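You operate a simulated robot arm through the tools that you are given. There is no shell and no other tool.

Carry out the task below with a simulated two-armed robot. There is one attempt and no reset: what you move stays moved.

## Task
Strip the small blue roll's hurt turns, then test and mark it.
Fine: wind them off by the crank, under three turns at any time; stand the damp meter on the roll, read it, put it back; KEEP disc on top for DRY, SCRAP disc for DAMP. Set down upright: damp meter.

The check looks at the end state, three seconds after you hand in, the way a careful person would. Anything else that was tipped, shoved, dropped, spilled or broken makes it a failure.

## Robot
Two 7-joint arms with fingered hands on one trunk that stands fixed in place. Base frame: the origin is at the foot of the trunk, x ahead of it, y to its left, z up; the work surface is at about z = 850. Readings come in mm, rad, newtons and seconds.
The left shoulder is at [70, 142, 1239], the right one opposite. With the tool pointing down near the work surface each hand reaches from about 100 to 780 mm from the base axis, measured 20 degrees to its own side. Payload 3.6 kg a hand.
Tool frame (each hand has its own): the origin (TCP) lies between the finger pads and is the grasp point; the fingertips stand 25 mm ahead of it; z points along the fingers, y is the line along which they close. Largest opening 88 mm; the body of the gripper starts 29 mm behind the TCP. The gripper is a hand of 5 fingers: y runs from the thumb to the fingers, the wrist lies at [-13, -97, -162] in the tool frame, and closing takes about 1.5 s.
Orientation is told as [roll, pitch, yaw] about the base's x, y, z axes, in that order, counted from this pose: with the fingers straight down and the wrist toward the robot, the tool's x, y and z point along [0, 1, 0], [1, 0, 0] and [0, 0, -1] of the base frame.

## Interface
- The arms move only by the tool apply_moves. It takes "left_moves", "right_moves" or both (then of equal length, played together; a hand with none holds still); each is a list of rows, each a list of 6 numbers: the shift along the tool's x, y, z in mm, then the turn, a rotation vector about the tool's x, y, z in degrees. In form: [[tx, ty, tz, ax, ay, az], ...]. A call has 1 to 20 rows; each row is the pose to reach, as a shift and turn from the pose commanded when the call began, along the tool's axes at that moment. "left_grip" and "right_grip" are, for a hand that has rows, the gripper command, from -1 (fully open) to 1 (shut), values between in proportion, set as the call begins (left out, the last holds). A row lasts 0.2 s, in which the tool goes at most 50 mm and 0.15 rad; a call with a longer step from one row to the next is refused whole, and so is a gripper value outside its range. A pose out of reach is approached as far as the arm can. The call stops where the force on the tool passes 40 N (or 10 N more than at its start, if that is more) or the arm is blocked; 0.2 s more then pass. Each finger travels about 72 mm/s and halts on what it meets, pressing with about 33 N; the grip force reading is that of the motor and also rises with nothing between the fingers. The clock runs only during rows and for 0.2 s after the last one: add rows that repeat a pose to give the fingers time. The reply holds the time, the measured pose of the TCP, the force on the tool along the base axes, the opening and the grip force, in the units named above and with some noise, with the torque about the TCP (base axes, N m) and any sound that the robot's microphone picked up, and new pictures: "show" is both (left out), scene, wrist or none (wrist: the cameras of the hands that moved).
- Cameras (640 x 400 px; columns grow to the right, rows downward): "scene" is now at [116.5, -47.6, 1453.4]; the picture's right is [-0.56, -0.83, 0.00], its down [-0.58, 0.39, -0.72] and it looks along [0.60, -0.40, -0.70] (base axes); focal length 277 px, centre (320, 200). "left" rides on the left gripper at [-59, -79, -105] in its tool frame; the picture's right is [-0.73, -0.32, 0.61], its down [0.62, -0.68, 0.38] and it looks along [0.29, 0.66, 0.70] (tool axes); focal length 234 px, centre (320, 200). "right" rides on the right gripper at [59, -79, -105] in its tool frame; the picture's right is [-0.73, 0.32, -0.61], its down [-0.62, -0.68, 0.38] and it looks along [-0.29, 0.66, 0.70] (tool axes); focal length 234 px, centre (320, 200).
- raise_lower(by): slides the trunk up (or, below 0, down) by that many mm; the arms and the scene camera ride with it, the base frame stays. It gives what a move gives, with no picture.
- finger_targets(index, middle, ring, little, thumb_bend, thumb_turn, hand): sets how far each is bent, from 0 (flat) to 1 (curled in); at 0.3 the hand is open as for a grip, at 0.7 the pads meet at the TCP. One left out holds its place. A second passes; each finger stops where it meets its share of the squeeze, and holds until it gets a number again. A gripper value or a shape takes the hand back. It gives what a move gives, with no picture; readings hold the bend of each and the force on index, middle, ring, little, thumb and palm. thumb_turn goes from beside the hand (0) to across from the fingers (1), as for a grip.
- set_grasp(shape, hand): the hand has 5 fingers and takes this shape, open, in about a second: jaw (thumb against the fingers, like two jaws); tri (thumb and two fingers); tip (a fingertip pinch); poke (one finger out to press); point (the index stretched); flat (the hand flat); cup (the hand cupped); fist (a fist). The gripper value then closes the fingers along that shape, each until it touches; the sizes above hold for jaw. It gives what a move gives, with no picture.
- aim_head(pan, tilt): turns the head with the scene camera to pan (to the left, within 1.501 rad either way) and tilt (down, from -0.506 to 1.204), counted from straight ahead of the robot. It gives what a move gives, and a new picture of the scene camera.
- point_at(camera, pixels): for up to 12 pixels [column, row] of the newest picture of that camera ("zoom" is the newest enlarged one), the place [x, y, z] in the base frame of the surface seen there, good to about 2 mm. It takes no simulated time.
- zoom(camera, box): a new picture of the part [left, top, right, bottom] of that camera's present view, enlarged. It takes no simulated time.
- job_done(): hands the job in; it is judged then, once.

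Unless the task says otherwise, let go and move clear before handing in.

The tools are called after "Emit:" by a JSON object that holds its "fn" and its "kwargs". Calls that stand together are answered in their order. apply_moves: Moves the arms, as the interface text tells. Its arguments: {"type":"object","properties":{"left_moves":{"type":"array","items":{"type":"array","items":{"type":"number"}}},"left_grip":{"type":"number"},"right_moves":{"type":"array","items":{"type":"array","items":{"type":"number"}}},"right_grip":{"type":"number"},"show":{"type":"string","enum":["both","scene","wrist","none"]}},"required":[]} The other tools are called the same way: raise_lower (by) slides the trunk up or down; set_grasp (shape, hand) gives the hand a shape; finger_targets (index, middle, ring, little, thumb_bend, thumb_turn, hand) moves the fingers one by one; aim_head (pan, tilt) turns the head that bears the scene camera; point_at (camera, pixels) gives the place of the surface under pixels of a picture; zoom (camera, box) takes an enlarged picture of a part of a camera's view; job_done () hands the job in.

At the start:

```text
t: 0.0
left_tool_pos: [518.3, -0.6, 1245.9]
left_ee_rot: [0.0, -0.001, -0.001]
left_force: [-0.7, -0.3, 0.1]
left_moment: [0.05, -0.03, -0.01]
left_finger_gap: 87.5
left_grasp_force: 0.1
left_shape: jaw
left_bend: [0.3, 0.3, 0.3, 0.3, 0.3, 0.98]
left_finger forces: [0.0, 0.0, 0.1, 0.0, 0.1, 0.0]
right_tool_pos: [314.9, -472.1, 1217.3]
right_ee_rot: [0.001, 0.001, 0.002]
right_force: [-0.3, 0.9, -0.8]
right_moment: [0.04, 0.01, 0.0]
right_finger_gap: 87.9
right_grasp_force: 0.1
right_shape: jaw
right_bend: [0.3, 0.3, 0.3, 0.3, 0.3, 0.98]
right_finger forces: [0.0, 0.0, 0.0, 0.0, 0.1, 0.0]
trunk travel left (down, up): [-775.0, 165.0]
head pan, tilt: [-0.593, 0.768]
```

scene: 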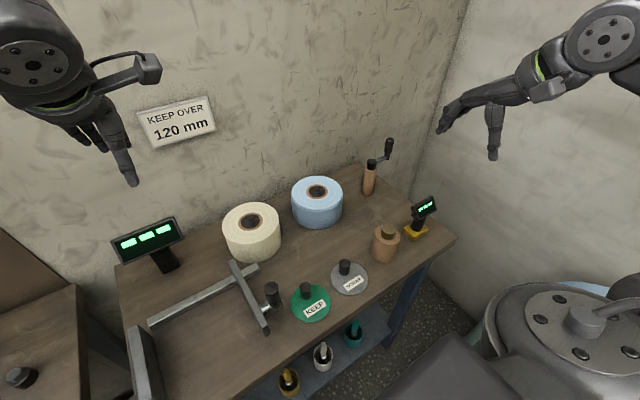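
right: 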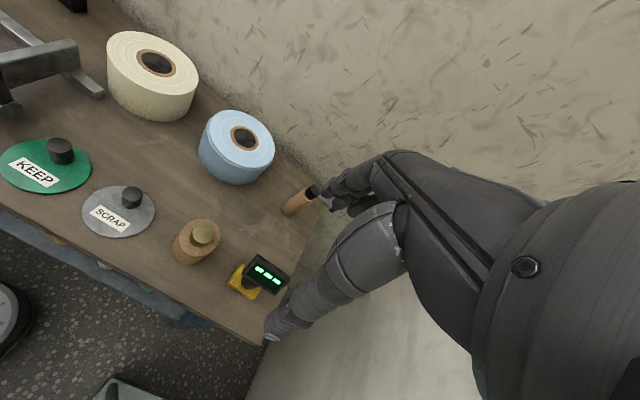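
left: 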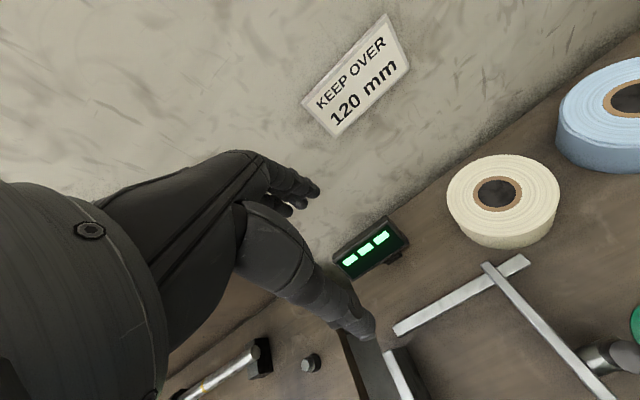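

The scene shows a bench with a cream roll (250,230), a blue roll (317,200), a crank (375,170), a small wooden object (386,243), a small meter (420,215), KEEP/SCRAP discs, a caliper and a display. I'll zoom in on the details before I move anything.

Emit:
{"fn": "zoom", "kwargs": {"camera": "scene", "box": [280, 120, 460, 260]}}

Emit:
{"fn": "zoom", "kwargs": {"camera": "scene", "box": [100, 180, 300, 340]}}

Emit:
{"fn": "zoom", "kwargs": {"camera": "scene", "box": [240, 250, 420, 400]}}

Emit:
{"fn": "zoom", "kwargs": {"camera": "right", "box": [160, 90, 340, 320]}}

```text
2.86 times, centred on (370, 190) of scene
```

zoom: 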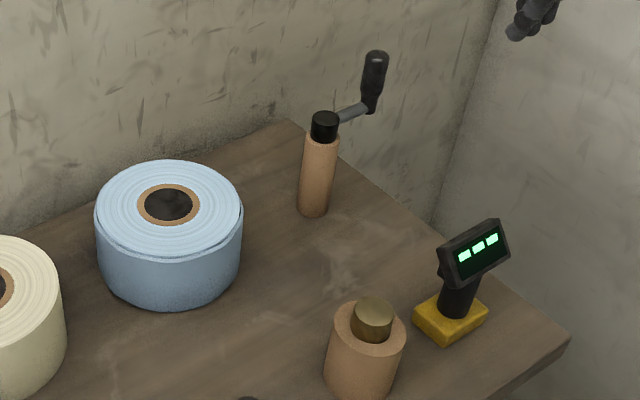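

```text
2.50 times, centred on (200, 260) of scene
```

zoom: 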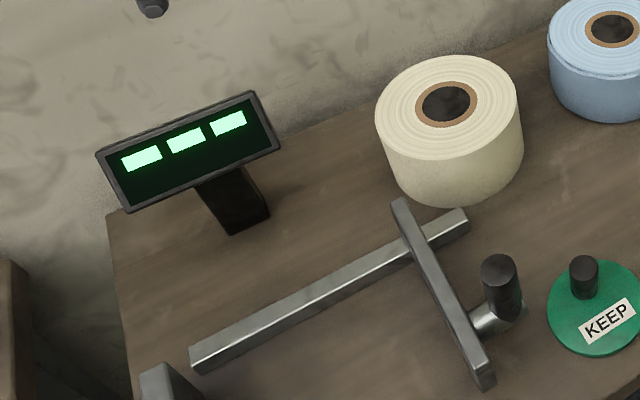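

```text
2.67 times, centred on (330, 325) of scene
```

zoom: 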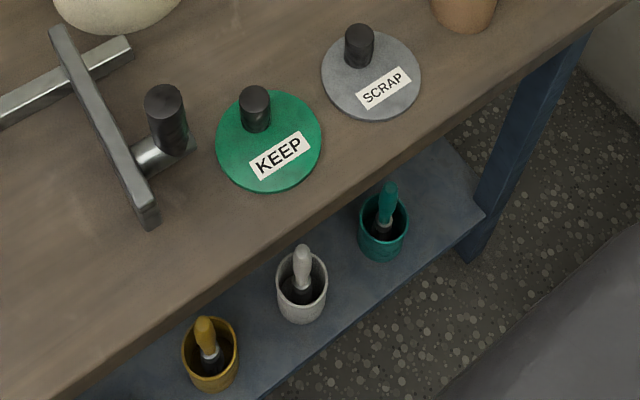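

```text
1.74 times, centred on (250, 205) of right
```

zoom: 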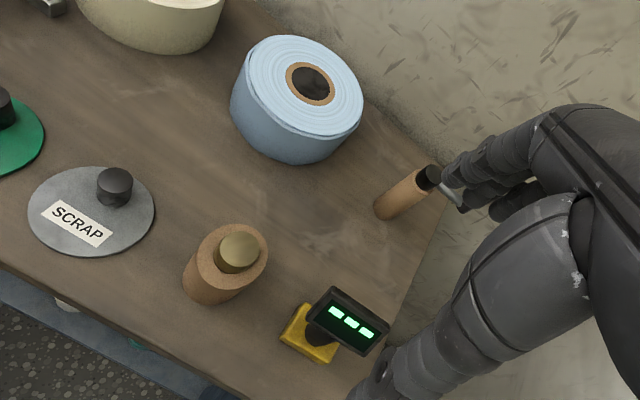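

The small blue roll could be (317,200), but there is also something pale blue near (600,290). I'll turn the head to see the whole surroundings first.

Emit:
{"fn": "aim_head", "kwargs": {"pan": 0.2, "tilt": 0.9}}

Emit:
{"fn": "aim_head", "kwargs": {"pan": 1.2, "tilt": 0.8}}

Emit:
{"fn": "aim_head", "kwargs": {"pan": -1.4, "tilt": 0.9}}

Emit:
{"fn": "aim_head", "kwargs": {"pan": -0.4, "tilt": 1.0}}

```text
t: 1.1
left_tool_pos: [520.3, -0.8, 1246.2]
left_ee_rot: [-0.001, 0.0, -0.001]
left_force: [-0.8, -0.6, 0.2]
left_moment: [-0.02, 0.02, 0.04]
left_finger_gap: 87.5
left_grasp_force: 0.0
left_shape: jaw
left_bend: [0.3, 0.3, 0.3, 0.3, 0.3, 0.98]
left_finger forces: [0.0, 0.0, 0.1, 0.0, 0.0, 0.1]
right_tool_pos: [314.9, -472.8, 1218.0]
right_ee_rot: [0.001, -0.001, 0.001]
right_force: [0.0, -0.5, 0.3]
right_moment: [0.02, 0.02, -0.03]
right_finger_gap: 87.7
right_grasp_force: 0.0
right_shape: jaw
right_bend: [0.3, 0.3, 0.3, 0.3, 0.3, 0.98]
right_finger forces: [0.1, 0.0, 0.1, 0.1, 0.1, 0.0]
trunk travel left (down, up): [-775.0, 165.0]
head pan, tilt: [0.201, 0.901]
```

scene: 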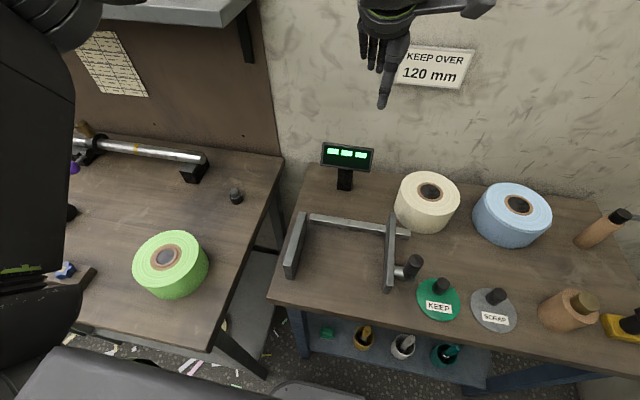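

```text
t: 2.4
left_tool_pos: [519.7, -0.6, 1246.7]
left_ee_rot: [0.0, 0.001, 0.0]
left_force: [-0.6, 0.3, -0.8]
left_moment: [-0.01, 0.0, 0.02]
left_finger_gap: 87.6
left_grasp_force: 0.0
left_shape: jaw
left_bend: [0.3, 0.3, 0.3, 0.3, 0.3, 0.98]
left_finger forces: [0.0, 0.0, 0.0, 0.1, 0.0, 0.1]
right_tool_pos: [315.3, -472.8, 1217.5]
right_ee_rot: [0.001, -0.002, 0.001]
right_force: [0.4, 0.3, 0.1]
right_moment: [-0.01, 0.0, -0.01]
right_finger_gap: 87.6
right_grasp_force: 0.1
right_shape: jaw
right_bend: [0.3, 0.3, 0.3, 0.3, 0.3, 0.98]
right_finger forces: [0.0, 0.0, 0.0, 0.0, 0.1, 0.1]
trunk travel left (down, up): [-775.0, 165.0]
head pan, tilt: [1.201, 0.799]
```

scene: 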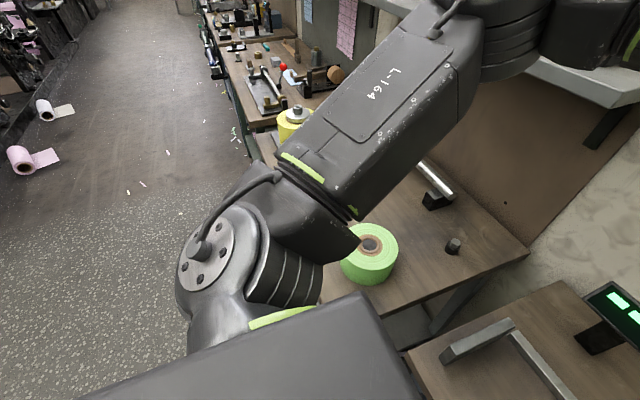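

```text
t: 4.7
left_tool_pos: [519.5, -0.9, 1246.7]
left_ee_rot: [0.0, -0.001, 0.001]
left_force: [0.0, 0.4, -0.4]
left_moment: [-0.02, 0.01, -0.02]
left_finger_gap: 87.4
left_grasp_force: 0.0
left_shape: jaw
left_bend: [0.3, 0.3, 0.3, 0.3, 0.3, 0.98]
left_finger forces: [0.0, 0.0, 0.1, 0.0, 0.0, 0.1]
right_tool_pos: [315.5, -472.1, 1217.9]
right_ee_rot: [0.0, -0.001, 0.0]
right_force: [-0.2, -0.3, -0.2]
right_moment: [0.0, -0.01, 0.02]
right_finger_gap: 87.6
right_grasp_force: 0.0
right_shape: jaw
right_bend: [0.3, 0.3, 0.3, 0.3, 0.3, 0.98]
right_finger forces: [0.1, 0.0, 0.0, 0.0, 0.0, 0.0]
trunk travel left (down, up): [-775.0, 165.0]
head pan, tilt: [-1.4, 0.901]
```

scene: 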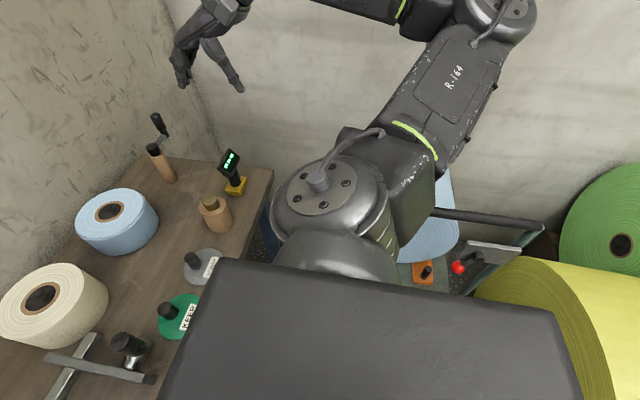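

```text
t: 6.0
left_tool_pos: [521.2, -1.2, 1246.4]
left_ee_rot: [-0.002, 0.0, 0.0]
left_force: [-0.6, -0.4, -0.8]
left_moment: [0.0, -0.03, -0.01]
left_finger_gap: 87.6
left_grasp_force: 0.2
left_shape: jaw
left_bend: [0.3, 0.3, 0.3, 0.3, 0.3, 0.98]
left_finger forces: [0.0, 0.0, 0.0, 0.1, 0.1, 0.0]
right_tool_pos: [314.8, -472.9, 1219.0]
right_ee_rot: [0.001, 0.0, 0.001]
right_force: [0.8, 0.1, 1.2]
right_moment: [-0.01, 0.04, 0.01]
right_finger_gap: 87.7
right_grasp_force: 0.1
right_shape: jaw
right_bend: [0.3, 0.3, 0.3, 0.3, 0.3, 0.98]
right_finger forces: [0.1, 0.0, 0.0, 0.0, 0.0, 0.0]
trunk travel left (down, up): [-775.0, 165.0]
head pan, tilt: [-0.4, 1.0]
```

scene: 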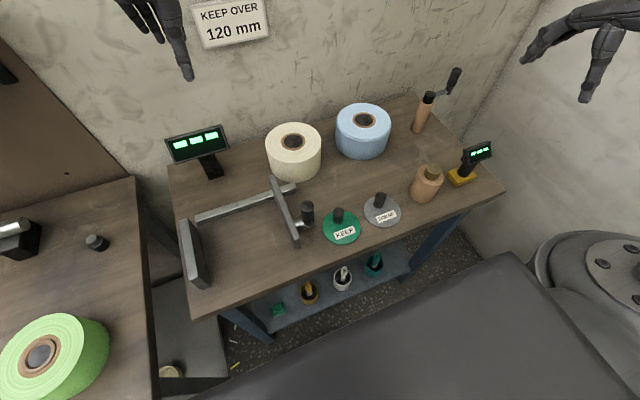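

I see two benches: a winder-like shaft on the left bench, and a caliper, crank, plug and meter on the right one. I'll zoom into each part.

Emit:
{"fn": "zoom", "kwargs": {"camera": "scene", "box": [390, 50, 510, 210]}}

Emit:
{"fn": "zoom", "kwargs": {"camera": "scene", "box": [320, 90, 400, 170]}}

Emit:
{"fn": "zoom", "kwargs": {"camera": "scene", "box": [0, 200, 260, 400]}}

Emit:
{"fn": "aim_head", "kwargs": {"pan": 0.6, "tilt": 0.7}}

```text
2.50 times, centred on (450, 130) of scene
```

zoom: 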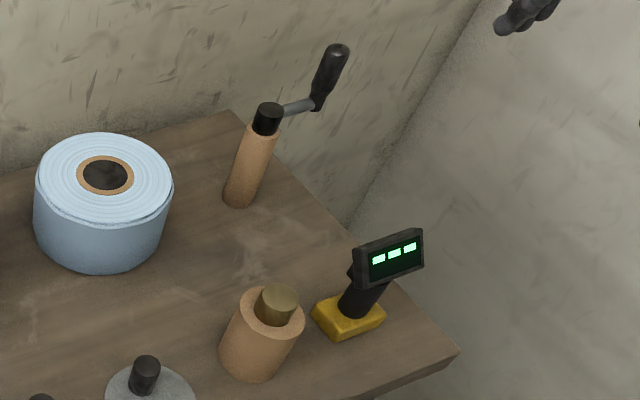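

```text
5.00 times, centred on (360, 130) of scene
```

zoom: 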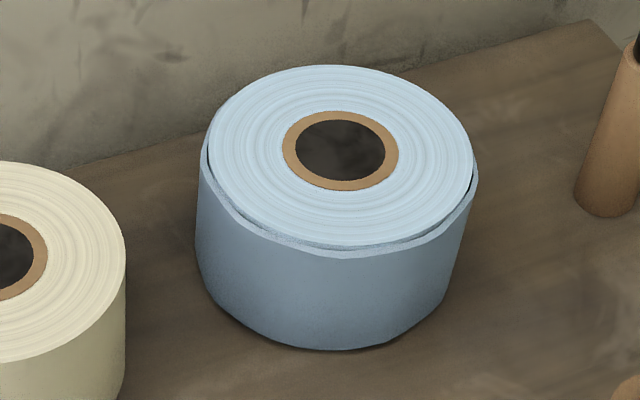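

```text
2.00 times, centred on (130, 300) of scene
```

zoom: 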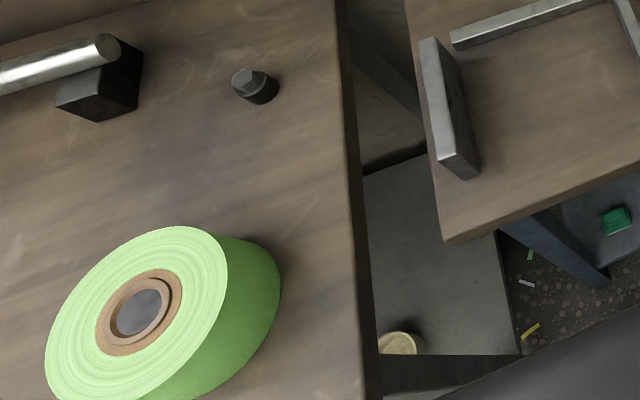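

```text
t: 7.3
left_tool_pos: [520.0, -0.3, 1246.9]
left_ee_rot: [-0.002, -0.001, 0.0]
left_force: [-0.5, -0.5, 0.3]
left_moment: [0.0, 0.01, -0.01]
left_finger_gap: 87.7
left_grasp_force: 0.0
left_shape: jaw
left_bend: [0.3, 0.3, 0.3, 0.3, 0.3, 0.98]
left_finger forces: [0.0, 0.0, 0.1, 0.0, 0.0, 0.0]
right_tool_pos: [314.9, -472.2, 1216.3]
right_ee_rot: [0.0, -0.002, -0.001]
right_force: [0.3, 0.1, -0.6]
right_moment: [0.0, 0.01, 0.01]
right_finger_gap: 87.8
right_grasp_force: 0.1
right_shape: jaw
right_bend: [0.3, 0.3, 0.3, 0.3, 0.3, 0.98]
right_finger forces: [0.1, 0.0, 0.0, 0.1, 0.1, 0.0]
trunk travel left (down, up): [-775.0, 165.0]
head pan, tilt: [0.6, 0.7]
```

scene: 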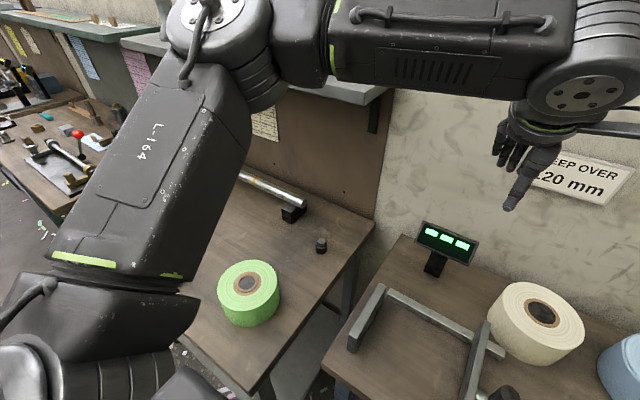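

I'll return to the right bench view and measure the geometry.

Emit:
{"fn": "aim_head", "kwargs": {"pan": -0.65, "tilt": 0.85}}

```text
t: 8.7
left_tool_pos: [520.0, 0.2, 1246.7]
left_ee_rot: [0.0, 0.001, 0.0]
left_force: [-1.0, -0.4, 0.3]
left_moment: [0.0, 0.0, -0.01]
left_finger_gap: 87.7
left_grasp_force: 0.1
left_shape: jaw
left_bend: [0.3, 0.3, 0.3, 0.3, 0.3, 0.98]
left_finger forces: [0.1, 0.0, 0.0, 0.0, 0.1, 0.0]
right_tool_pos: [315.6, -473.1, 1217.0]
right_ee_rot: [-0.001, 0.0, -0.002]
right_force: [-0.7, 0.2, -0.4]
right_moment: [-0.02, 0.03, 0.01]
right_finger_gap: 87.8
right_grasp_force: 0.1
right_shape: jaw
right_bend: [0.3, 0.3, 0.3, 0.3, 0.3, 0.98]
right_finger forces: [0.0, 0.0, 0.1, 0.0, 0.0, 0.0]
trunk travel left (down, up): [-775.0, 165.0]
head pan, tilt: [-0.649, 0.85]
```

scene: 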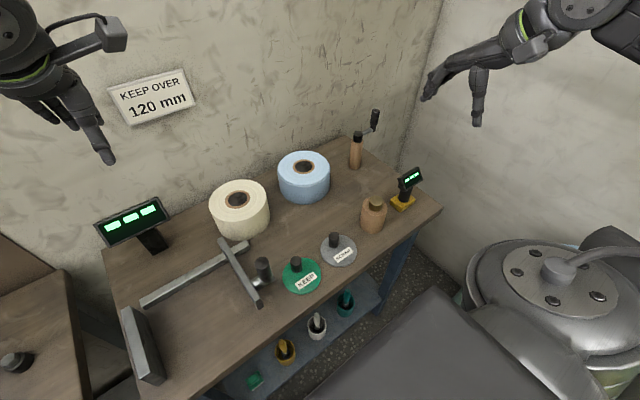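

Emit:
{"fn": "zoom", "kwargs": {"camera": "scene", "box": [260, 90, 450, 250]}}

Emit:
{"fn": "zoom", "kwargs": {"camera": "scene", "box": [270, 140, 340, 210]}}

Emit:
{"fn": "point_at", "kwargs": {"camera": "scene", "pixels": [[304, 165], [294, 169], [313, 165], [281, 172], [328, 165], [303, 157], [305, 176], [305, 200], [330, 185]]}}

Emit:
{"fn": "point_at", "kwargs": {"camera": "scene", "pixels": [[356, 134], [355, 145], [355, 165], [375, 112], [374, 127], [368, 130], [373, 202], [373, 206], [365, 207], [382, 208], [370, 225], [403, 202]]}}

Emit:
{"fn": "point_at", "kwargs": {"camera": "scene", "pixels": [[410, 175], [404, 195], [393, 201], [411, 206], [414, 200], [297, 262], [290, 275], [336, 237], [330, 248], [320, 275], [353, 250], [440, 207]]}}

```text
2.50 times, centred on (355, 170) of scene
```

zoom: 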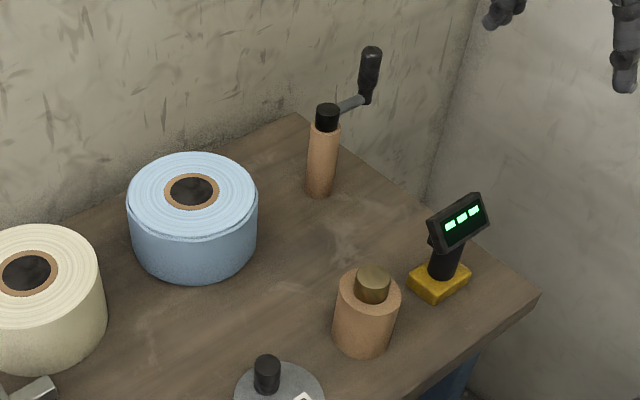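

```text
5.71 times, centred on (305, 175) of scene
```

zoom: 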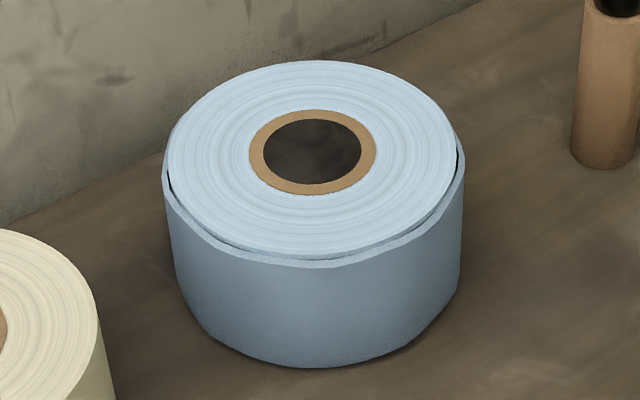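

```text
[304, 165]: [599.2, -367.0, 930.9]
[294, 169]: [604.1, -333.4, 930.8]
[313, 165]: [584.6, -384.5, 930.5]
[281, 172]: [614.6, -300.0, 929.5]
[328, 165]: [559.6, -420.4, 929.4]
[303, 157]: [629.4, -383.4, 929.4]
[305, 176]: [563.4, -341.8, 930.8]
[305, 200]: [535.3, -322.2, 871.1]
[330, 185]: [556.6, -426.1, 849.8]
```

```text
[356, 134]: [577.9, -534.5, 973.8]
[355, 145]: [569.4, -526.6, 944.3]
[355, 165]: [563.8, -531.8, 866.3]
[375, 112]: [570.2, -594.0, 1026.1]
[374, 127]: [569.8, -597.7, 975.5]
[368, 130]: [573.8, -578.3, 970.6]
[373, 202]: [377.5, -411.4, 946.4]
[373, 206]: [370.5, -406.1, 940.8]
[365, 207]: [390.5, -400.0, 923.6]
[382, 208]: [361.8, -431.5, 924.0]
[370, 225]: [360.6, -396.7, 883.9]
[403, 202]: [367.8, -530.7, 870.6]
```

```text
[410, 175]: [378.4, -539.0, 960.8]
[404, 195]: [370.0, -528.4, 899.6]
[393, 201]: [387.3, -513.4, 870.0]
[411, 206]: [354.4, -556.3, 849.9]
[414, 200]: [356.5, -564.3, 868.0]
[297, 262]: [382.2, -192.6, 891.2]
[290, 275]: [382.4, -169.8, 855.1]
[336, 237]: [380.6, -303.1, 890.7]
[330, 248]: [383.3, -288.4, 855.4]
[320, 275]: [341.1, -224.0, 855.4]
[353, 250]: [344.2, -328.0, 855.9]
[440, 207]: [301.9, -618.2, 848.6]
```

The blue roll is centred near (594,-361), its top is at z 930, and it has a loose outer shell. I'll bring the right hand's camera closer to inspect the loose end, the crank, and the plug.

Emit:
{"fn": "apply_moves", "kwargs": {"right_moves": [[28, 16, 24, 0, 0, 0], [56, 31, 47, 0, 0, 0], [84, 47, 71, 0, 0, 0], [112, 63, 95, 0, 0, 0], [140, 78, 118, 0, 0, 0], [168, 94, 142, 0, 0, 0], [168, 94, 142, 0, 0, 0]]}}

```text
t: 10.3
left_tool_pos: [520.0, -0.5, 1247.5]
left_ee_rot: [0.0, 0.001, -0.002]
left_force: [0.1, -0.1, -0.1]
left_moment: [0.04, 0.03, 0.0]
left_finger_gap: 87.5
left_grasp_force: 0.0
left_shape: jaw
left_bend: [0.3, 0.3, 0.3, 0.3, 0.3, 0.98]
left_finger forces: [0.1, 0.0, 0.0, 0.0, 0.0, 0.0]
right_tool_pos: [410.8, -303.8, 1075.7]
right_ee_rot: [0.001, -0.002, -0.002]
right_force: [-0.3, 0.1, -1.2]
right_moment: [0.05, -0.02, -0.02]
right_finger_gap: 87.7
right_grasp_force: 0.0
right_shape: jaw
right_bend: [0.3, 0.3, 0.3, 0.3, 0.3, 0.98]
right_finger forces: [0.1, 0.0, 0.1, 0.0, 0.1, 0.0]
trunk travel left (down, up): [-775.0, 165.0]
head pan, tilt: [-0.649, 0.85]
```

scene: 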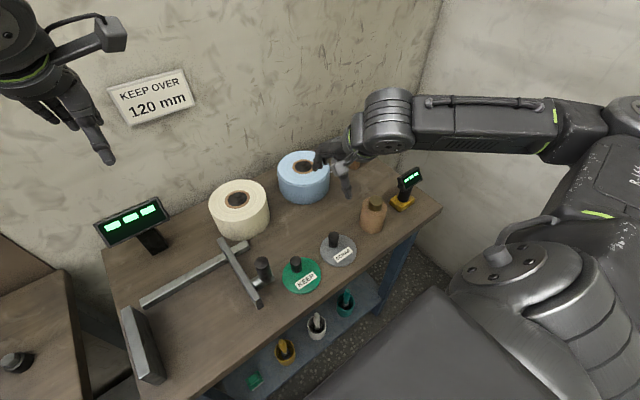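
right: 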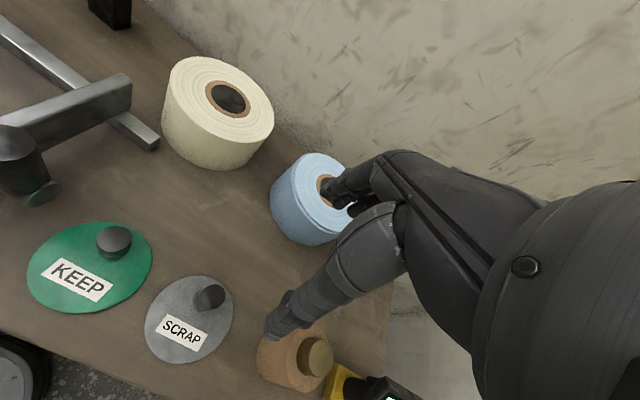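

The hand blocks the middle of its own view, so I'll shift the hand right to place the roll and crank in the left half of the picture.

Emit:
{"fn": "apply_moves", "kwargs": {"right_moves": [[-45, 5, 0, 0, 0, 0], [-90, 10, 0, 0, 0, 0], [-130, 15, 0, 0, 0, 0], [-130, 15, 0, 0, 0, 0]], "show": "wrist"}}

Emit:
{"fn": "zoom", "kwargs": {"camera": "right", "box": [100, 80, 320, 240]}}

```text
t: 11.3
left_tool_pos: [518.8, -0.1, 1246.3]
left_ee_rot: [0.0, 0.0, 0.0]
left_force: [0.2, -0.6, -0.6]
left_moment: [-0.02, 0.02, -0.03]
left_finger_gap: 87.4
left_grasp_force: 0.1
left_shape: jaw
left_bend: [0.3, 0.3, 0.3, 0.3, 0.3, 0.98]
left_finger forces: [0.1, 0.0, 0.0, 0.0, 0.0, 0.0]
right_tool_pos: [423.8, -434.0, 1075.7]
right_ee_rot: [-0.001, 0.001, 0.0]
right_force: [0.2, 0.4, -0.4]
right_moment: [0.02, 0.02, -0.01]
right_finger_gap: 88.0
right_grasp_force: 0.0
right_shape: jaw
right_bend: [0.3, 0.3, 0.3, 0.3, 0.3, 0.98]
right_finger forces: [0.0, 0.0, 0.0, 0.1, 0.0, 0.1]
trunk travel left (down, up): [-775.0, 165.0]
head pan, tilt: [-0.649, 0.85]
```

right: 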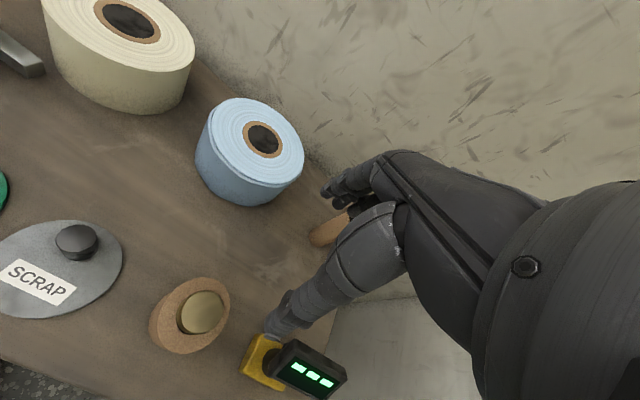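

```text
2.50 times, centred on (210, 160) of right
```

zoom: 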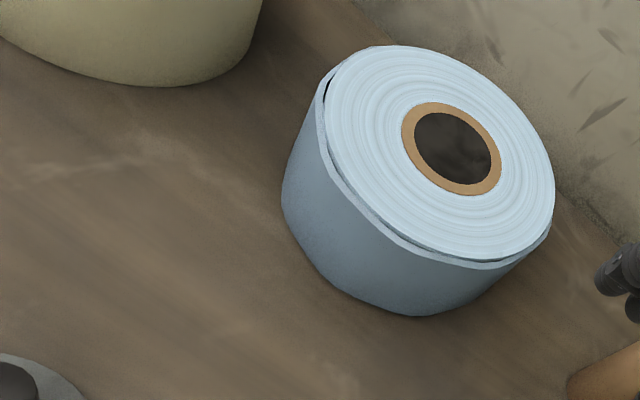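

The blue roll's loose shell shows gaps around (330,90) and (500,258) in the zoom. Next I'll get a view of the crank.

Emit:
{"fn": "apply_moves", "kwargs": {"right_moves": [[-45, 0, 0, 0, 0, 0], [-90, 0, 0, 0, 0, 0], [-130, 0, 0, 0, 0, 0], [-150, 0, 0, 0, 0, 0]], "show": "both"}}

Emit:
{"fn": "zoom", "kwargs": {"camera": "right", "box": [160, 60, 380, 240]}}

Emit:
{"fn": "zoom", "kwargs": {"camera": "right", "box": [60, 180, 280, 360]}}

Emit:
{"fn": "zoom", "kwargs": {"camera": "scene", "box": [330, 90, 430, 190]}}

```text
t: 12.3
left_tool_pos: [519.8, 0.2, 1246.4]
left_ee_rot: [-0.001, 0.0, -0.001]
left_force: [0.5, -0.5, -0.2]
left_moment: [-0.04, 0.01, -0.01]
left_finger_gap: 87.8
left_grasp_force: 0.0
left_shape: jaw
left_bend: [0.3, 0.3, 0.3, 0.3, 0.3, 0.98]
left_finger forces: [0.0, 0.0, 0.0, 0.0, 0.0, 0.1]
right_tool_pos: [424.5, -583.4, 1075.6]
right_ee_rot: [-0.001, -0.001, -0.001]
right_force: [0.1, 0.1, -0.4]
right_moment: [-0.01, 0.01, 0.01]
right_finger_gap: 87.6
right_grasp_force: 0.0
right_shape: jaw
right_bend: [0.3, 0.3, 0.3, 0.3, 0.3, 0.98]
right_finger forces: [0.0, 0.0, 0.0, 0.0, 0.1, 0.0]
trunk travel left (down, up): [-775.0, 165.0]
head pan, tilt: [-0.649, 0.85]
```

scene: 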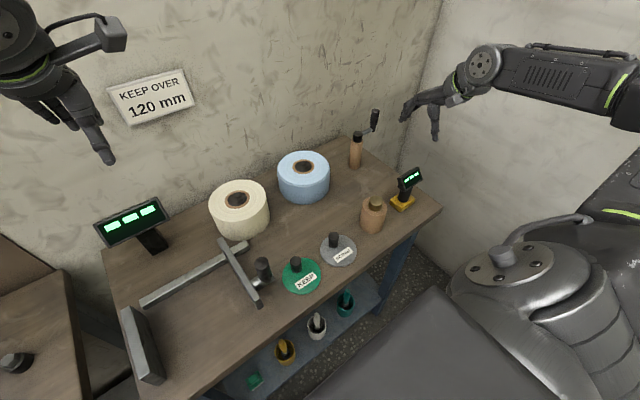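
right: 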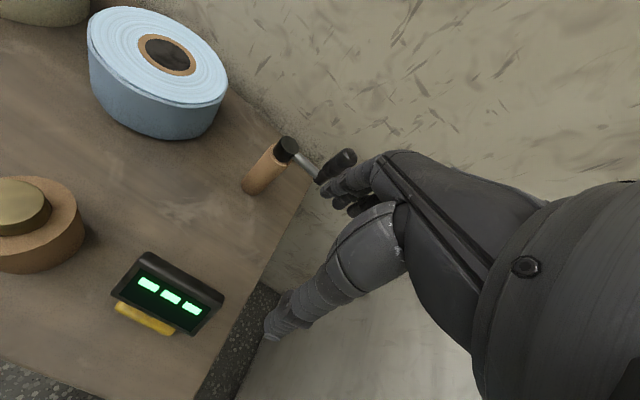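

```text
2.22 times, centred on (270, 150) of right
```

zoom: 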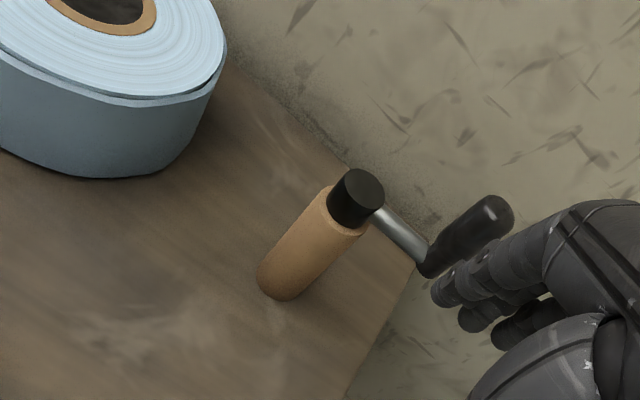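

```text
2.22 times, centred on (170, 270) of right
```

zoom: 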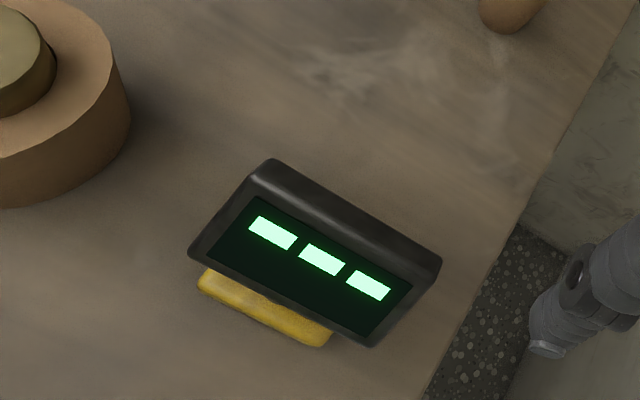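

```text
4.00 times, centred on (380, 140) of scene
```

zoom: 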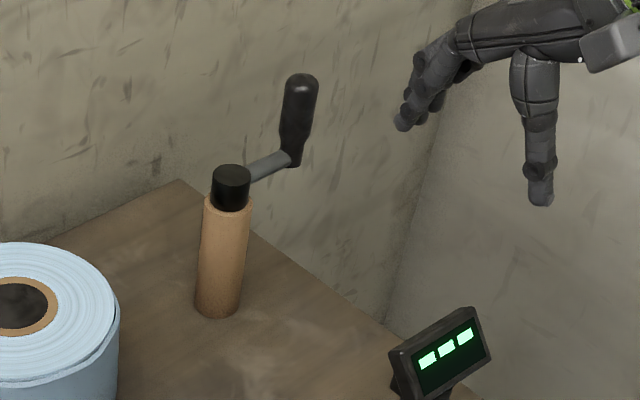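

I'll measure the core hole, crank spindle and plug precisely using the present right camera picture and zooms.

Emit:
{"fn": "zoom", "kwargs": {"camera": "right", "box": [80, 0, 240, 120]}}

```text
3.33 times, centred on (160, 60) of right
```

zoom: 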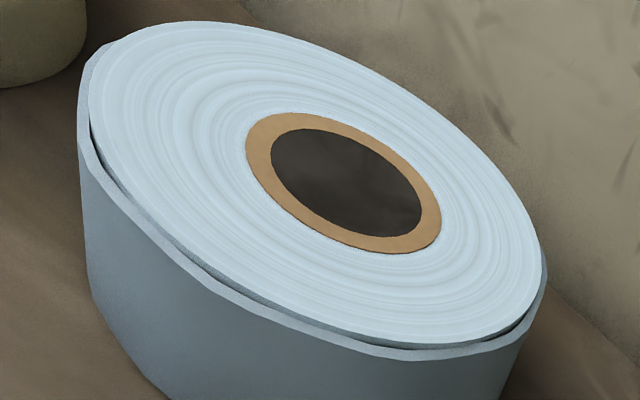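

Emit:
{"fn": "point_at", "kwargs": {"camera": "zoom", "pixels": [[262, 167], [282, 167], [425, 205], [437, 215], [320, 131], [378, 233], [345, 180], [100, 90], [530, 300], [240, 25], [380, 345], [82, 100]]}}

Emit:
{"fn": "zoom", "kwargs": {"camera": "right", "box": [220, 120, 340, 210]}}

```text
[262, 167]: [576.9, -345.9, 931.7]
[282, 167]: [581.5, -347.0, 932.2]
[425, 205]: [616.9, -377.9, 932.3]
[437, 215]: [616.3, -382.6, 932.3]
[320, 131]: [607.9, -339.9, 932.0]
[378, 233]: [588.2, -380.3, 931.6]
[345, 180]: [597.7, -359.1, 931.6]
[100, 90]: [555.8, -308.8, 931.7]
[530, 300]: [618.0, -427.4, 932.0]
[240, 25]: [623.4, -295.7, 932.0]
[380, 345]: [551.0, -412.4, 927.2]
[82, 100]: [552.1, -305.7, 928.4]
```

```text
4.44 times, centred on (280, 165) of right
```

zoom: 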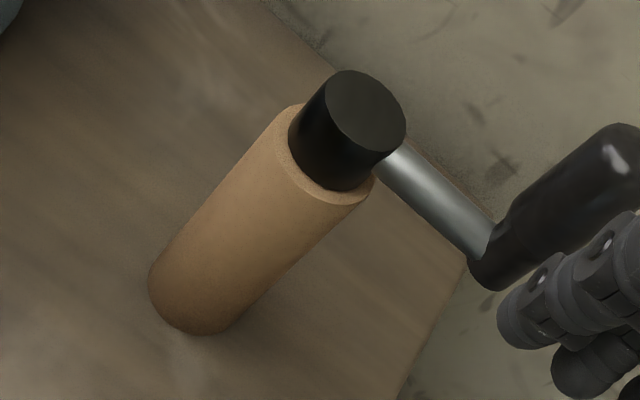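

Emit:
{"fn": "point_at", "kwargs": {"camera": "zoom", "pixels": [[365, 110], [330, 120], [405, 120], [280, 165], [330, 195], [375, 185], [300, 105], [190, 300], [230, 320], [155, 275], [470, 220], [600, 160]]}}

Emit:
{"fn": "point_at", "kwargs": {"camera": "right", "pixels": [[346, 157], [325, 178], [302, 162], [288, 145], [268, 170], [262, 190], [14, 203], [60, 200], [30, 250], [72, 215], [170, 295], [145, 318]]}}

```text
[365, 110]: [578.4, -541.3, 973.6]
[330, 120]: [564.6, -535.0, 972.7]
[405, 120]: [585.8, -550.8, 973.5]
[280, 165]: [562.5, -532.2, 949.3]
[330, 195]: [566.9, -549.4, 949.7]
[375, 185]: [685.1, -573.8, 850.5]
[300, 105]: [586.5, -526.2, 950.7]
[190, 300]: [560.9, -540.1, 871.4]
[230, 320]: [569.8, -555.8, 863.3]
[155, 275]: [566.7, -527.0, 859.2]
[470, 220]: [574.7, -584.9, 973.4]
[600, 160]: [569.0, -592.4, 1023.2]
```

```text
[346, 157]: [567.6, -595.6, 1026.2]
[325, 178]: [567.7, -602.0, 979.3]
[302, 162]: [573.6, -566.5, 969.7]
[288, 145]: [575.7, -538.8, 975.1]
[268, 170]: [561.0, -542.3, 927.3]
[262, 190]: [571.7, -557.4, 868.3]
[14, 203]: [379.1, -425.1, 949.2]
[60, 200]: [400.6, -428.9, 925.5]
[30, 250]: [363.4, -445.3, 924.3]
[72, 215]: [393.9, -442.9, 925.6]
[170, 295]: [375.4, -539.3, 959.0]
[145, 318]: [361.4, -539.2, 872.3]
```

The crank has a tan spindle about 34 mm thick centred near (576,-540), with its handle at (568,-595) from z 970 to 1027. The roll's "hole" reads z 931.6, so it isn't open. I'll check wall clearances before gripping the handle.

Emit:
{"fn": "point_at", "kwargs": {"camera": "scene", "pixels": [[340, 110], [360, 100], [390, 130], [410, 140], [343, 142], [420, 150], [375, 108], [240, 130]]}}

Emit:
{"fn": "point_at", "kwargs": {"camera": "right", "pixels": [[280, 60], [350, 100], [270, 110], [300, 220], [250, 90], [230, 340]]}}

```text
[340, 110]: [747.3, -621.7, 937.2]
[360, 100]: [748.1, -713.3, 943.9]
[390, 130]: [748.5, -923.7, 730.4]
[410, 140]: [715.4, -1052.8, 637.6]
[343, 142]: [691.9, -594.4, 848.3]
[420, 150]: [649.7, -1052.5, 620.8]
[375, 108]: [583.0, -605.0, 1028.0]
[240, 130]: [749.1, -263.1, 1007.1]
```

```text
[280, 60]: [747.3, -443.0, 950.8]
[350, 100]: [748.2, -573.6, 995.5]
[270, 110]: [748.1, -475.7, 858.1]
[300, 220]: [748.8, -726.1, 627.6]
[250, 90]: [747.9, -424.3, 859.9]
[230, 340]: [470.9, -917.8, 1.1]
```

Emit:
{"fn": "zoom", "kwargs": {"camera": "scene", "box": [345, 100, 395, 150]}}

```text
8.00 times, centred on (370, 125) of scene
```

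zoom: 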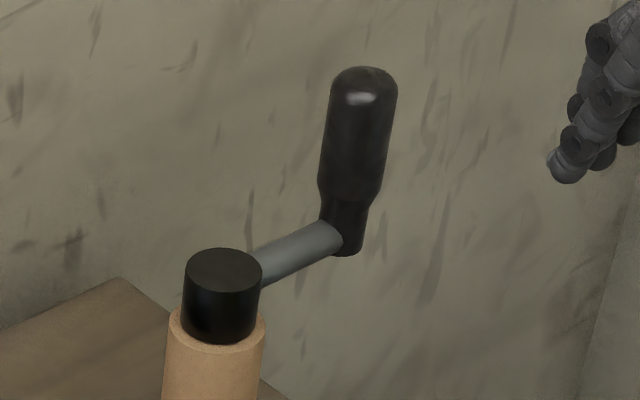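

Emit:
{"fn": "point_at", "kwargs": {"camera": "zoom", "pixels": [[364, 72], [338, 110], [386, 115], [362, 110], [355, 180], [325, 180], [340, 210], [345, 250], [222, 270], [190, 270], [258, 268], [290, 255]]}}

```text
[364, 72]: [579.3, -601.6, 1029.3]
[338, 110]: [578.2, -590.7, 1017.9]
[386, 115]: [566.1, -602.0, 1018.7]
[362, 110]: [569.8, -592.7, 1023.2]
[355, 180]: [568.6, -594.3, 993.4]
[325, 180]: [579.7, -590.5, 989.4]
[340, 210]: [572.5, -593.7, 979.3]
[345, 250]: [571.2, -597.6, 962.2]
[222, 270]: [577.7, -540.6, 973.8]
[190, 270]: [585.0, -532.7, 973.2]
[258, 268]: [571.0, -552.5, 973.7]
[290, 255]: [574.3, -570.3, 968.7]
```

The handle is centred near (576,-600), spans z 975–1030 and is about 20 mm thick. The hub is at (578,-541), so the arm radius is about 59 mm, and the wall is clear at x 748. I'll move the open right hand above the handle, yawed -35°.

Emit:
{"fn": "apply_moves", "kwargs": {"right_moves": [[0, 0, -45, 0, 0, 0], [-3, 30, -45, 0, 0, 7], [-6, 60, -45, 0, 0, 14], [-10, 90, -45, 0, 0, 21], [-14, 122, -45, 0, 0, 28], [-17, 152, -45, 0, 0, 35], [-17, 152, -45, 0, 0, 35], [-17, 152, -45, 0, 0, 35]], "right_grip": -1}}

```text
t: 14.1
left_tool_pos: [519.6, 0.1, 1246.4]
left_ee_rot: [0.0, -0.001, 0.001]
left_force: [0.3, 1.6, 0.2]
left_moment: [-0.02, -0.03, -0.02]
left_finger_gap: 87.7
left_grasp_force: 0.0
left_shape: jaw
left_bend: [0.3, 0.3, 0.3, 0.3, 0.3, 0.98]
left_finger forces: [0.1, 0.1, 0.0, 0.0, 0.0, 0.1]
right_tool_pos: [576.2, -600.2, 1119.3]
right_ee_rot: [-0.001, -0.001, -0.612]
right_force: [-0.2, -0.5, 0.9]
right_moment: [0.01, 0.0, 0.0]
right_finger_gap: 87.8
right_grasp_force: 0.0
right_shape: jaw
right_bend: [0.3, 0.3, 0.3, 0.3, 0.3, 0.98]
right_finger forces: [0.0, 0.0, 0.0, 0.0, 0.0, 0.0]
trunk travel left (down, up): [-775.0, 165.0]
head pan, tilt: [-0.649, 0.85]
```

scene: 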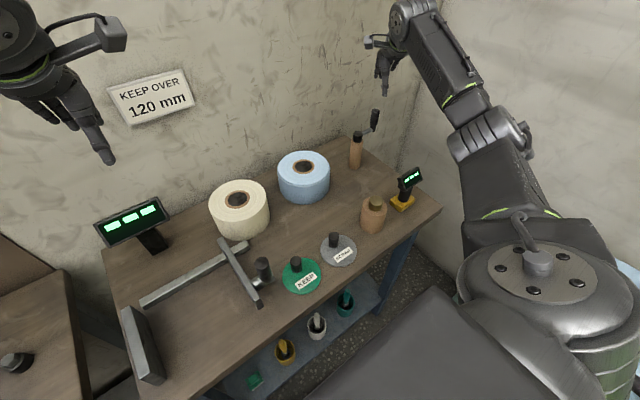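
right: 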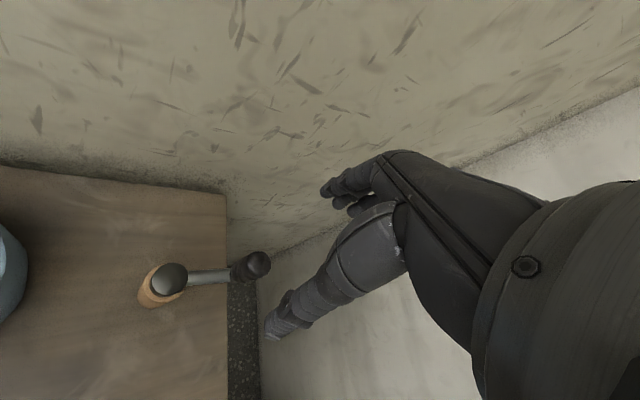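

The handle (255,265) lies between thumb and fingers below. I'll lower toward it in stages.

Emit:
{"fn": "apply_moves", "kwargs": {"right_moves": [[0, 0, 30, 0, 0, 0], [0, 0, 60, 0, 0, 0], [0, 0, 60, 0, 0, 0]], "show": "wrist"}}

```text
t: 14.9
left_tool_pos: [520.0, -0.3, 1247.0]
left_ee_rot: [0.0, 0.0, 0.0]
left_force: [0.1, -0.1, 1.1]
left_moment: [0.01, -0.01, -0.01]
left_finger_gap: 87.8
left_grasp_force: 0.1
left_shape: jaw
left_bend: [0.3, 0.3, 0.3, 0.3, 0.3, 0.98]
left_finger forces: [0.0, 0.0, 0.0, 0.1, 0.0, 0.0]
right_tool_pos: [577.2, -601.8, 1059.1]
right_ee_rot: [0.0, -0.001, -0.61]
right_force: [0.5, -0.1, -0.2]
right_moment: [-0.03, 0.02, 0.01]
right_finger_gap: 87.8
right_grasp_force: 0.1
right_shape: jaw
right_bend: [0.3, 0.3, 0.3, 0.3, 0.3, 0.98]
right_finger forces: [0.0, 0.0, 0.0, 0.0, 0.0, 0.0]
trunk travel left (down, up): [-775.0, 165.0]
head pan, tilt: [-0.649, 0.85]
```

right: 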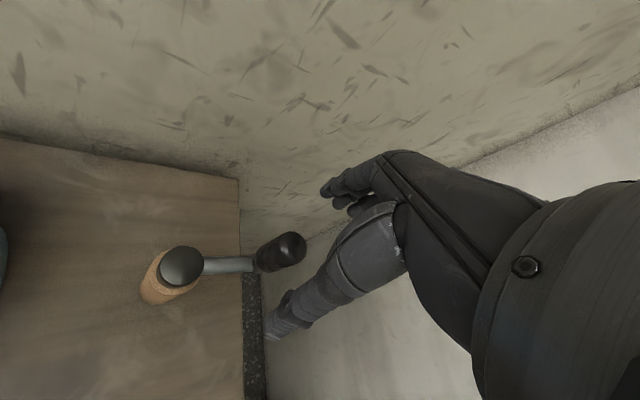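

Emit:
{"fn": "apply_moves", "kwargs": {"right_moves": [[0, 0, 25, 0, 0, 0], [0, 0, 48, 0, 0, 0], [0, 0, 48, 0, 0, 0]], "show": "both"}}

Emit:
{"fn": "zoom", "kwargs": {"camera": "scene", "box": [335, 80, 435, 180]}}

```text
t: 15.7
left_tool_pos: [518.5, -0.1, 1247.2]
left_ee_rot: [0.001, -0.001, 0.0]
left_force: [0.1, 0.3, -1.1]
left_moment: [-0.01, -0.03, 0.01]
left_finger_gap: 87.6
left_grasp_force: 0.1
left_shape: jaw
left_bend: [0.3, 0.3, 0.3, 0.3, 0.3, 0.98]
left_finger forces: [0.0, 0.0, 0.0, 0.1, 0.1, 0.0]
right_tool_pos: [576.2, -601.2, 1012.1]
right_ee_rot: [-0.001, 0.001, -0.614]
right_force: [-0.7, 0.6, 0.2]
right_moment: [0.02, 0.0, -0.02]
right_finger_gap: 87.7
right_grasp_force: 0.0
right_shape: jaw
right_bend: [0.3, 0.3, 0.3, 0.3, 0.3, 0.98]
right_finger forces: [0.0, 0.0, 0.1, 0.0, 0.1, 0.0]
trunk travel left (down, up): [-775.0, 165.0]
head pan, tilt: [-0.649, 0.85]
```

scene: 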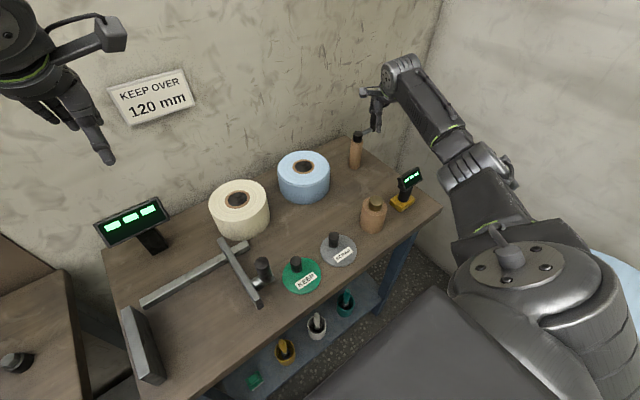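
right: 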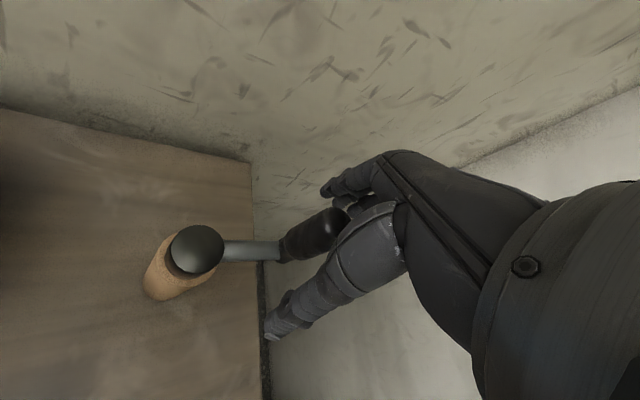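

```text
4.00 times, centred on (385, 130) of scene
```

zoom: 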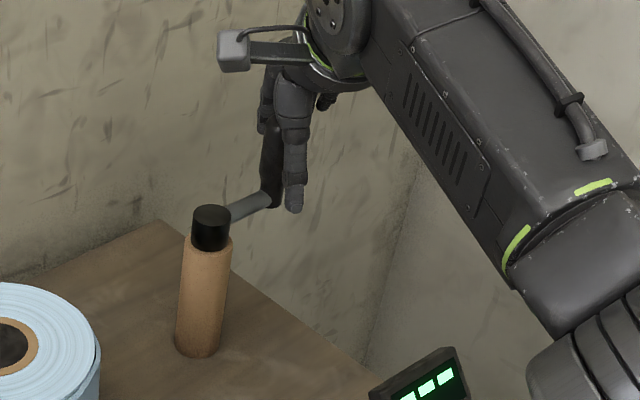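

The handle sits between thumb and fingers. I'll close partway and check for one-sided contact.

Emit:
{"fn": "apply_moves", "kwargs": {"right_moves": [[0, 0, 0, 0, 0, 0], [0, 0, 0, 0, 0, 0], [0, 0, 0, 0, 0, 0], [0, 0, 0, 0, 0, 0]], "right_grip": 0.2, "show": "both"}}

Emit:
{"fn": "zoom", "kwargs": {"camera": "scene", "box": [345, 80, 405, 140]}}

Emit:
{"fn": "zoom", "kwargs": {"camera": "right", "box": [240, 130, 420, 350]}}

```text
t: 16.7
left_tool_pos: [521.2, -1.1, 1246.7]
left_ee_rot: [0.001, -0.001, 0.001]
left_force: [0.7, -0.2, 0.5]
left_moment: [-0.01, 0.02, -0.01]
left_finger_gap: 87.8
left_grasp_force: 0.1
left_shape: jaw
left_bend: [0.3, 0.3, 0.3, 0.3, 0.3, 0.98]
left_finger forces: [0.0, 0.0, 0.0, 0.0, 0.1, 0.0]
right_tool_pos: [576.3, -603.0, 1011.3]
right_ee_rot: [0.002, -0.001, -0.61]
right_force: [-0.1, -0.9, 0.8]
right_moment: [-0.01, -0.04, -0.01]
right_finger_gap: 35.6
right_grasp_force: 0.0
right_shape: jaw
right_bend: [0.74, 0.49, 0.45, 0.43, 0.72, 1.0]
right_finger forces: [0.0, 0.0, 0.0, 0.0, 0.1, 0.0]
trunk travel left (down, up): [-775.0, 165.0]
head pan, tilt: [-0.649, 0.85]
```

scene: 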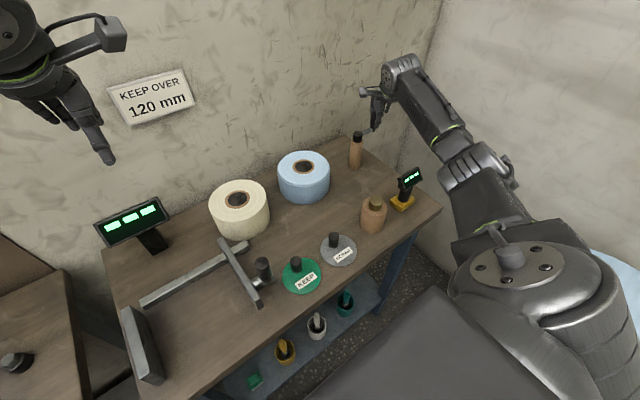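
right: 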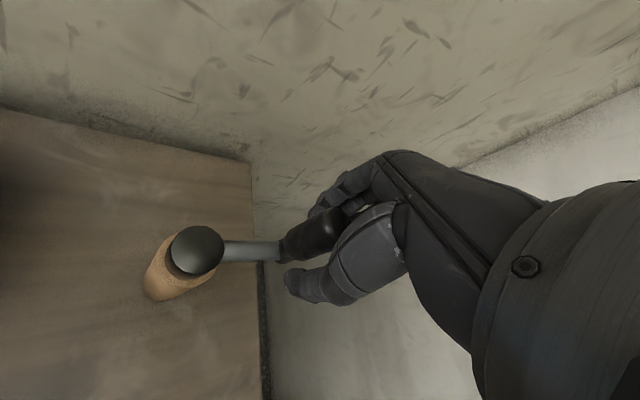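

```text
6.67 times, centred on (375, 110) of scene
```

zoom: 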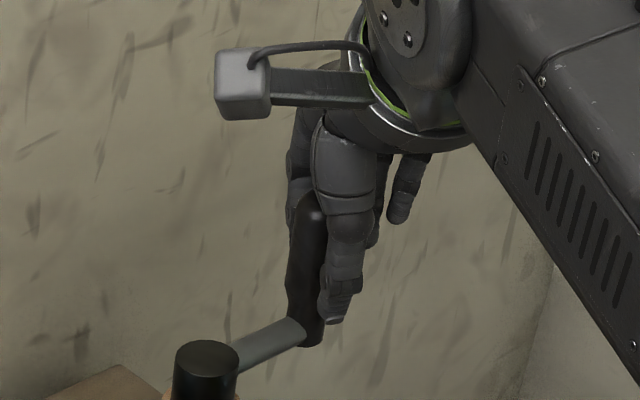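

```text
1.82 times, centred on (330, 240) of right
```

zoom: 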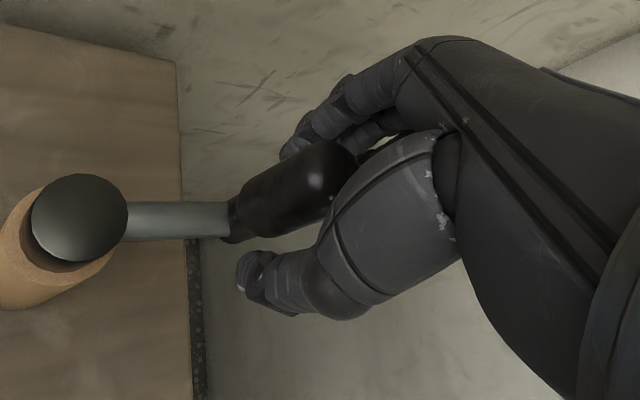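

Emit:
{"fn": "point_at", "kwargs": {"camera": "zoom", "pixels": [[330, 155], [290, 150], [310, 190], [290, 225], [255, 235], [245, 205], [265, 275], [300, 290], [300, 150], [78, 215], [175, 215], [350, 270]]}}

```text
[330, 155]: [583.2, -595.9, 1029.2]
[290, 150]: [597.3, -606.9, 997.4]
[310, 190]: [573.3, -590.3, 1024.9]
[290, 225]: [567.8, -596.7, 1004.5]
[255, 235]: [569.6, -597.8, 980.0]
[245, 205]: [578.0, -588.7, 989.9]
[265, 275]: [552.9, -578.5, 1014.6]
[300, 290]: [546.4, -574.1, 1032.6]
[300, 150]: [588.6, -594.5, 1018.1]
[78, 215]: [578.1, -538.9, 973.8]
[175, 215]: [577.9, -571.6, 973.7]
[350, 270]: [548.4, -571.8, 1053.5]
```

Emit:
{"fn": "apply_moves", "kwargs": {"right_moves": [[0, 0, 0, 0, 0, 0], [0, 0, 0, 0, 0, 0], [0, 0, 0, 0, 0, 0]], "right_grip": 0.4, "show": "wrist"}}

Emit:
{"fn": "zoom", "kwargs": {"camera": "scene", "box": [345, 80, 405, 140]}}

```text
t: 17.5
left_tool_pos: [520.1, -1.1, 1247.3]
left_ee_rot: [0.0, 0.0, 0.0]
left_force: [0.3, 0.6, 0.5]
left_moment: [0.0, -0.03, -0.01]
left_finger_gap: 87.7
left_grasp_force: 0.0
left_shape: jaw
left_bend: [0.3, 0.3, 0.3, 0.3, 0.3, 0.98]
left_finger forces: [0.0, 0.0, 0.0, 0.0, 0.0, 0.0]
right_tool_pos: [576.4, -601.8, 1012.8]
right_ee_rot: [0.001, -0.001, -0.609]
right_force: [1.0, -0.3, 0.6]
right_moment: [0.0, -0.03, -0.01]
right_finger_gap: 26.6
right_grasp_force: 0.1
right_shape: jaw
right_bend: [0.74, 0.53, 0.51, 0.48, 0.74, 1.0]
right_finger forces: [0.0, 0.0, 0.1, 0.0, 0.0, 0.0]
trunk travel left (down, up): [-775.0, 165.0]
head pan, tilt: [-0.649, 0.85]
```

right: 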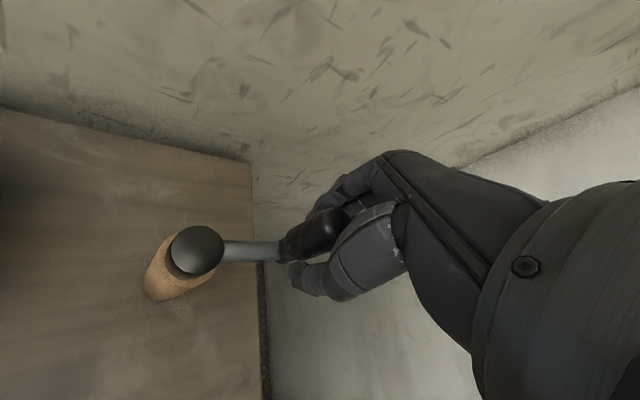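

```text
6.67 times, centred on (375, 110) of scene
```

zoom: 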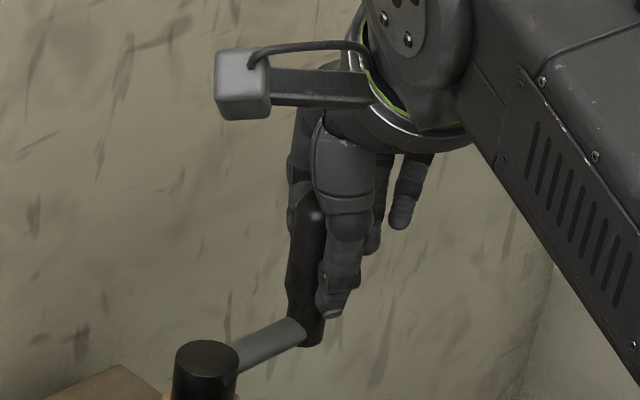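

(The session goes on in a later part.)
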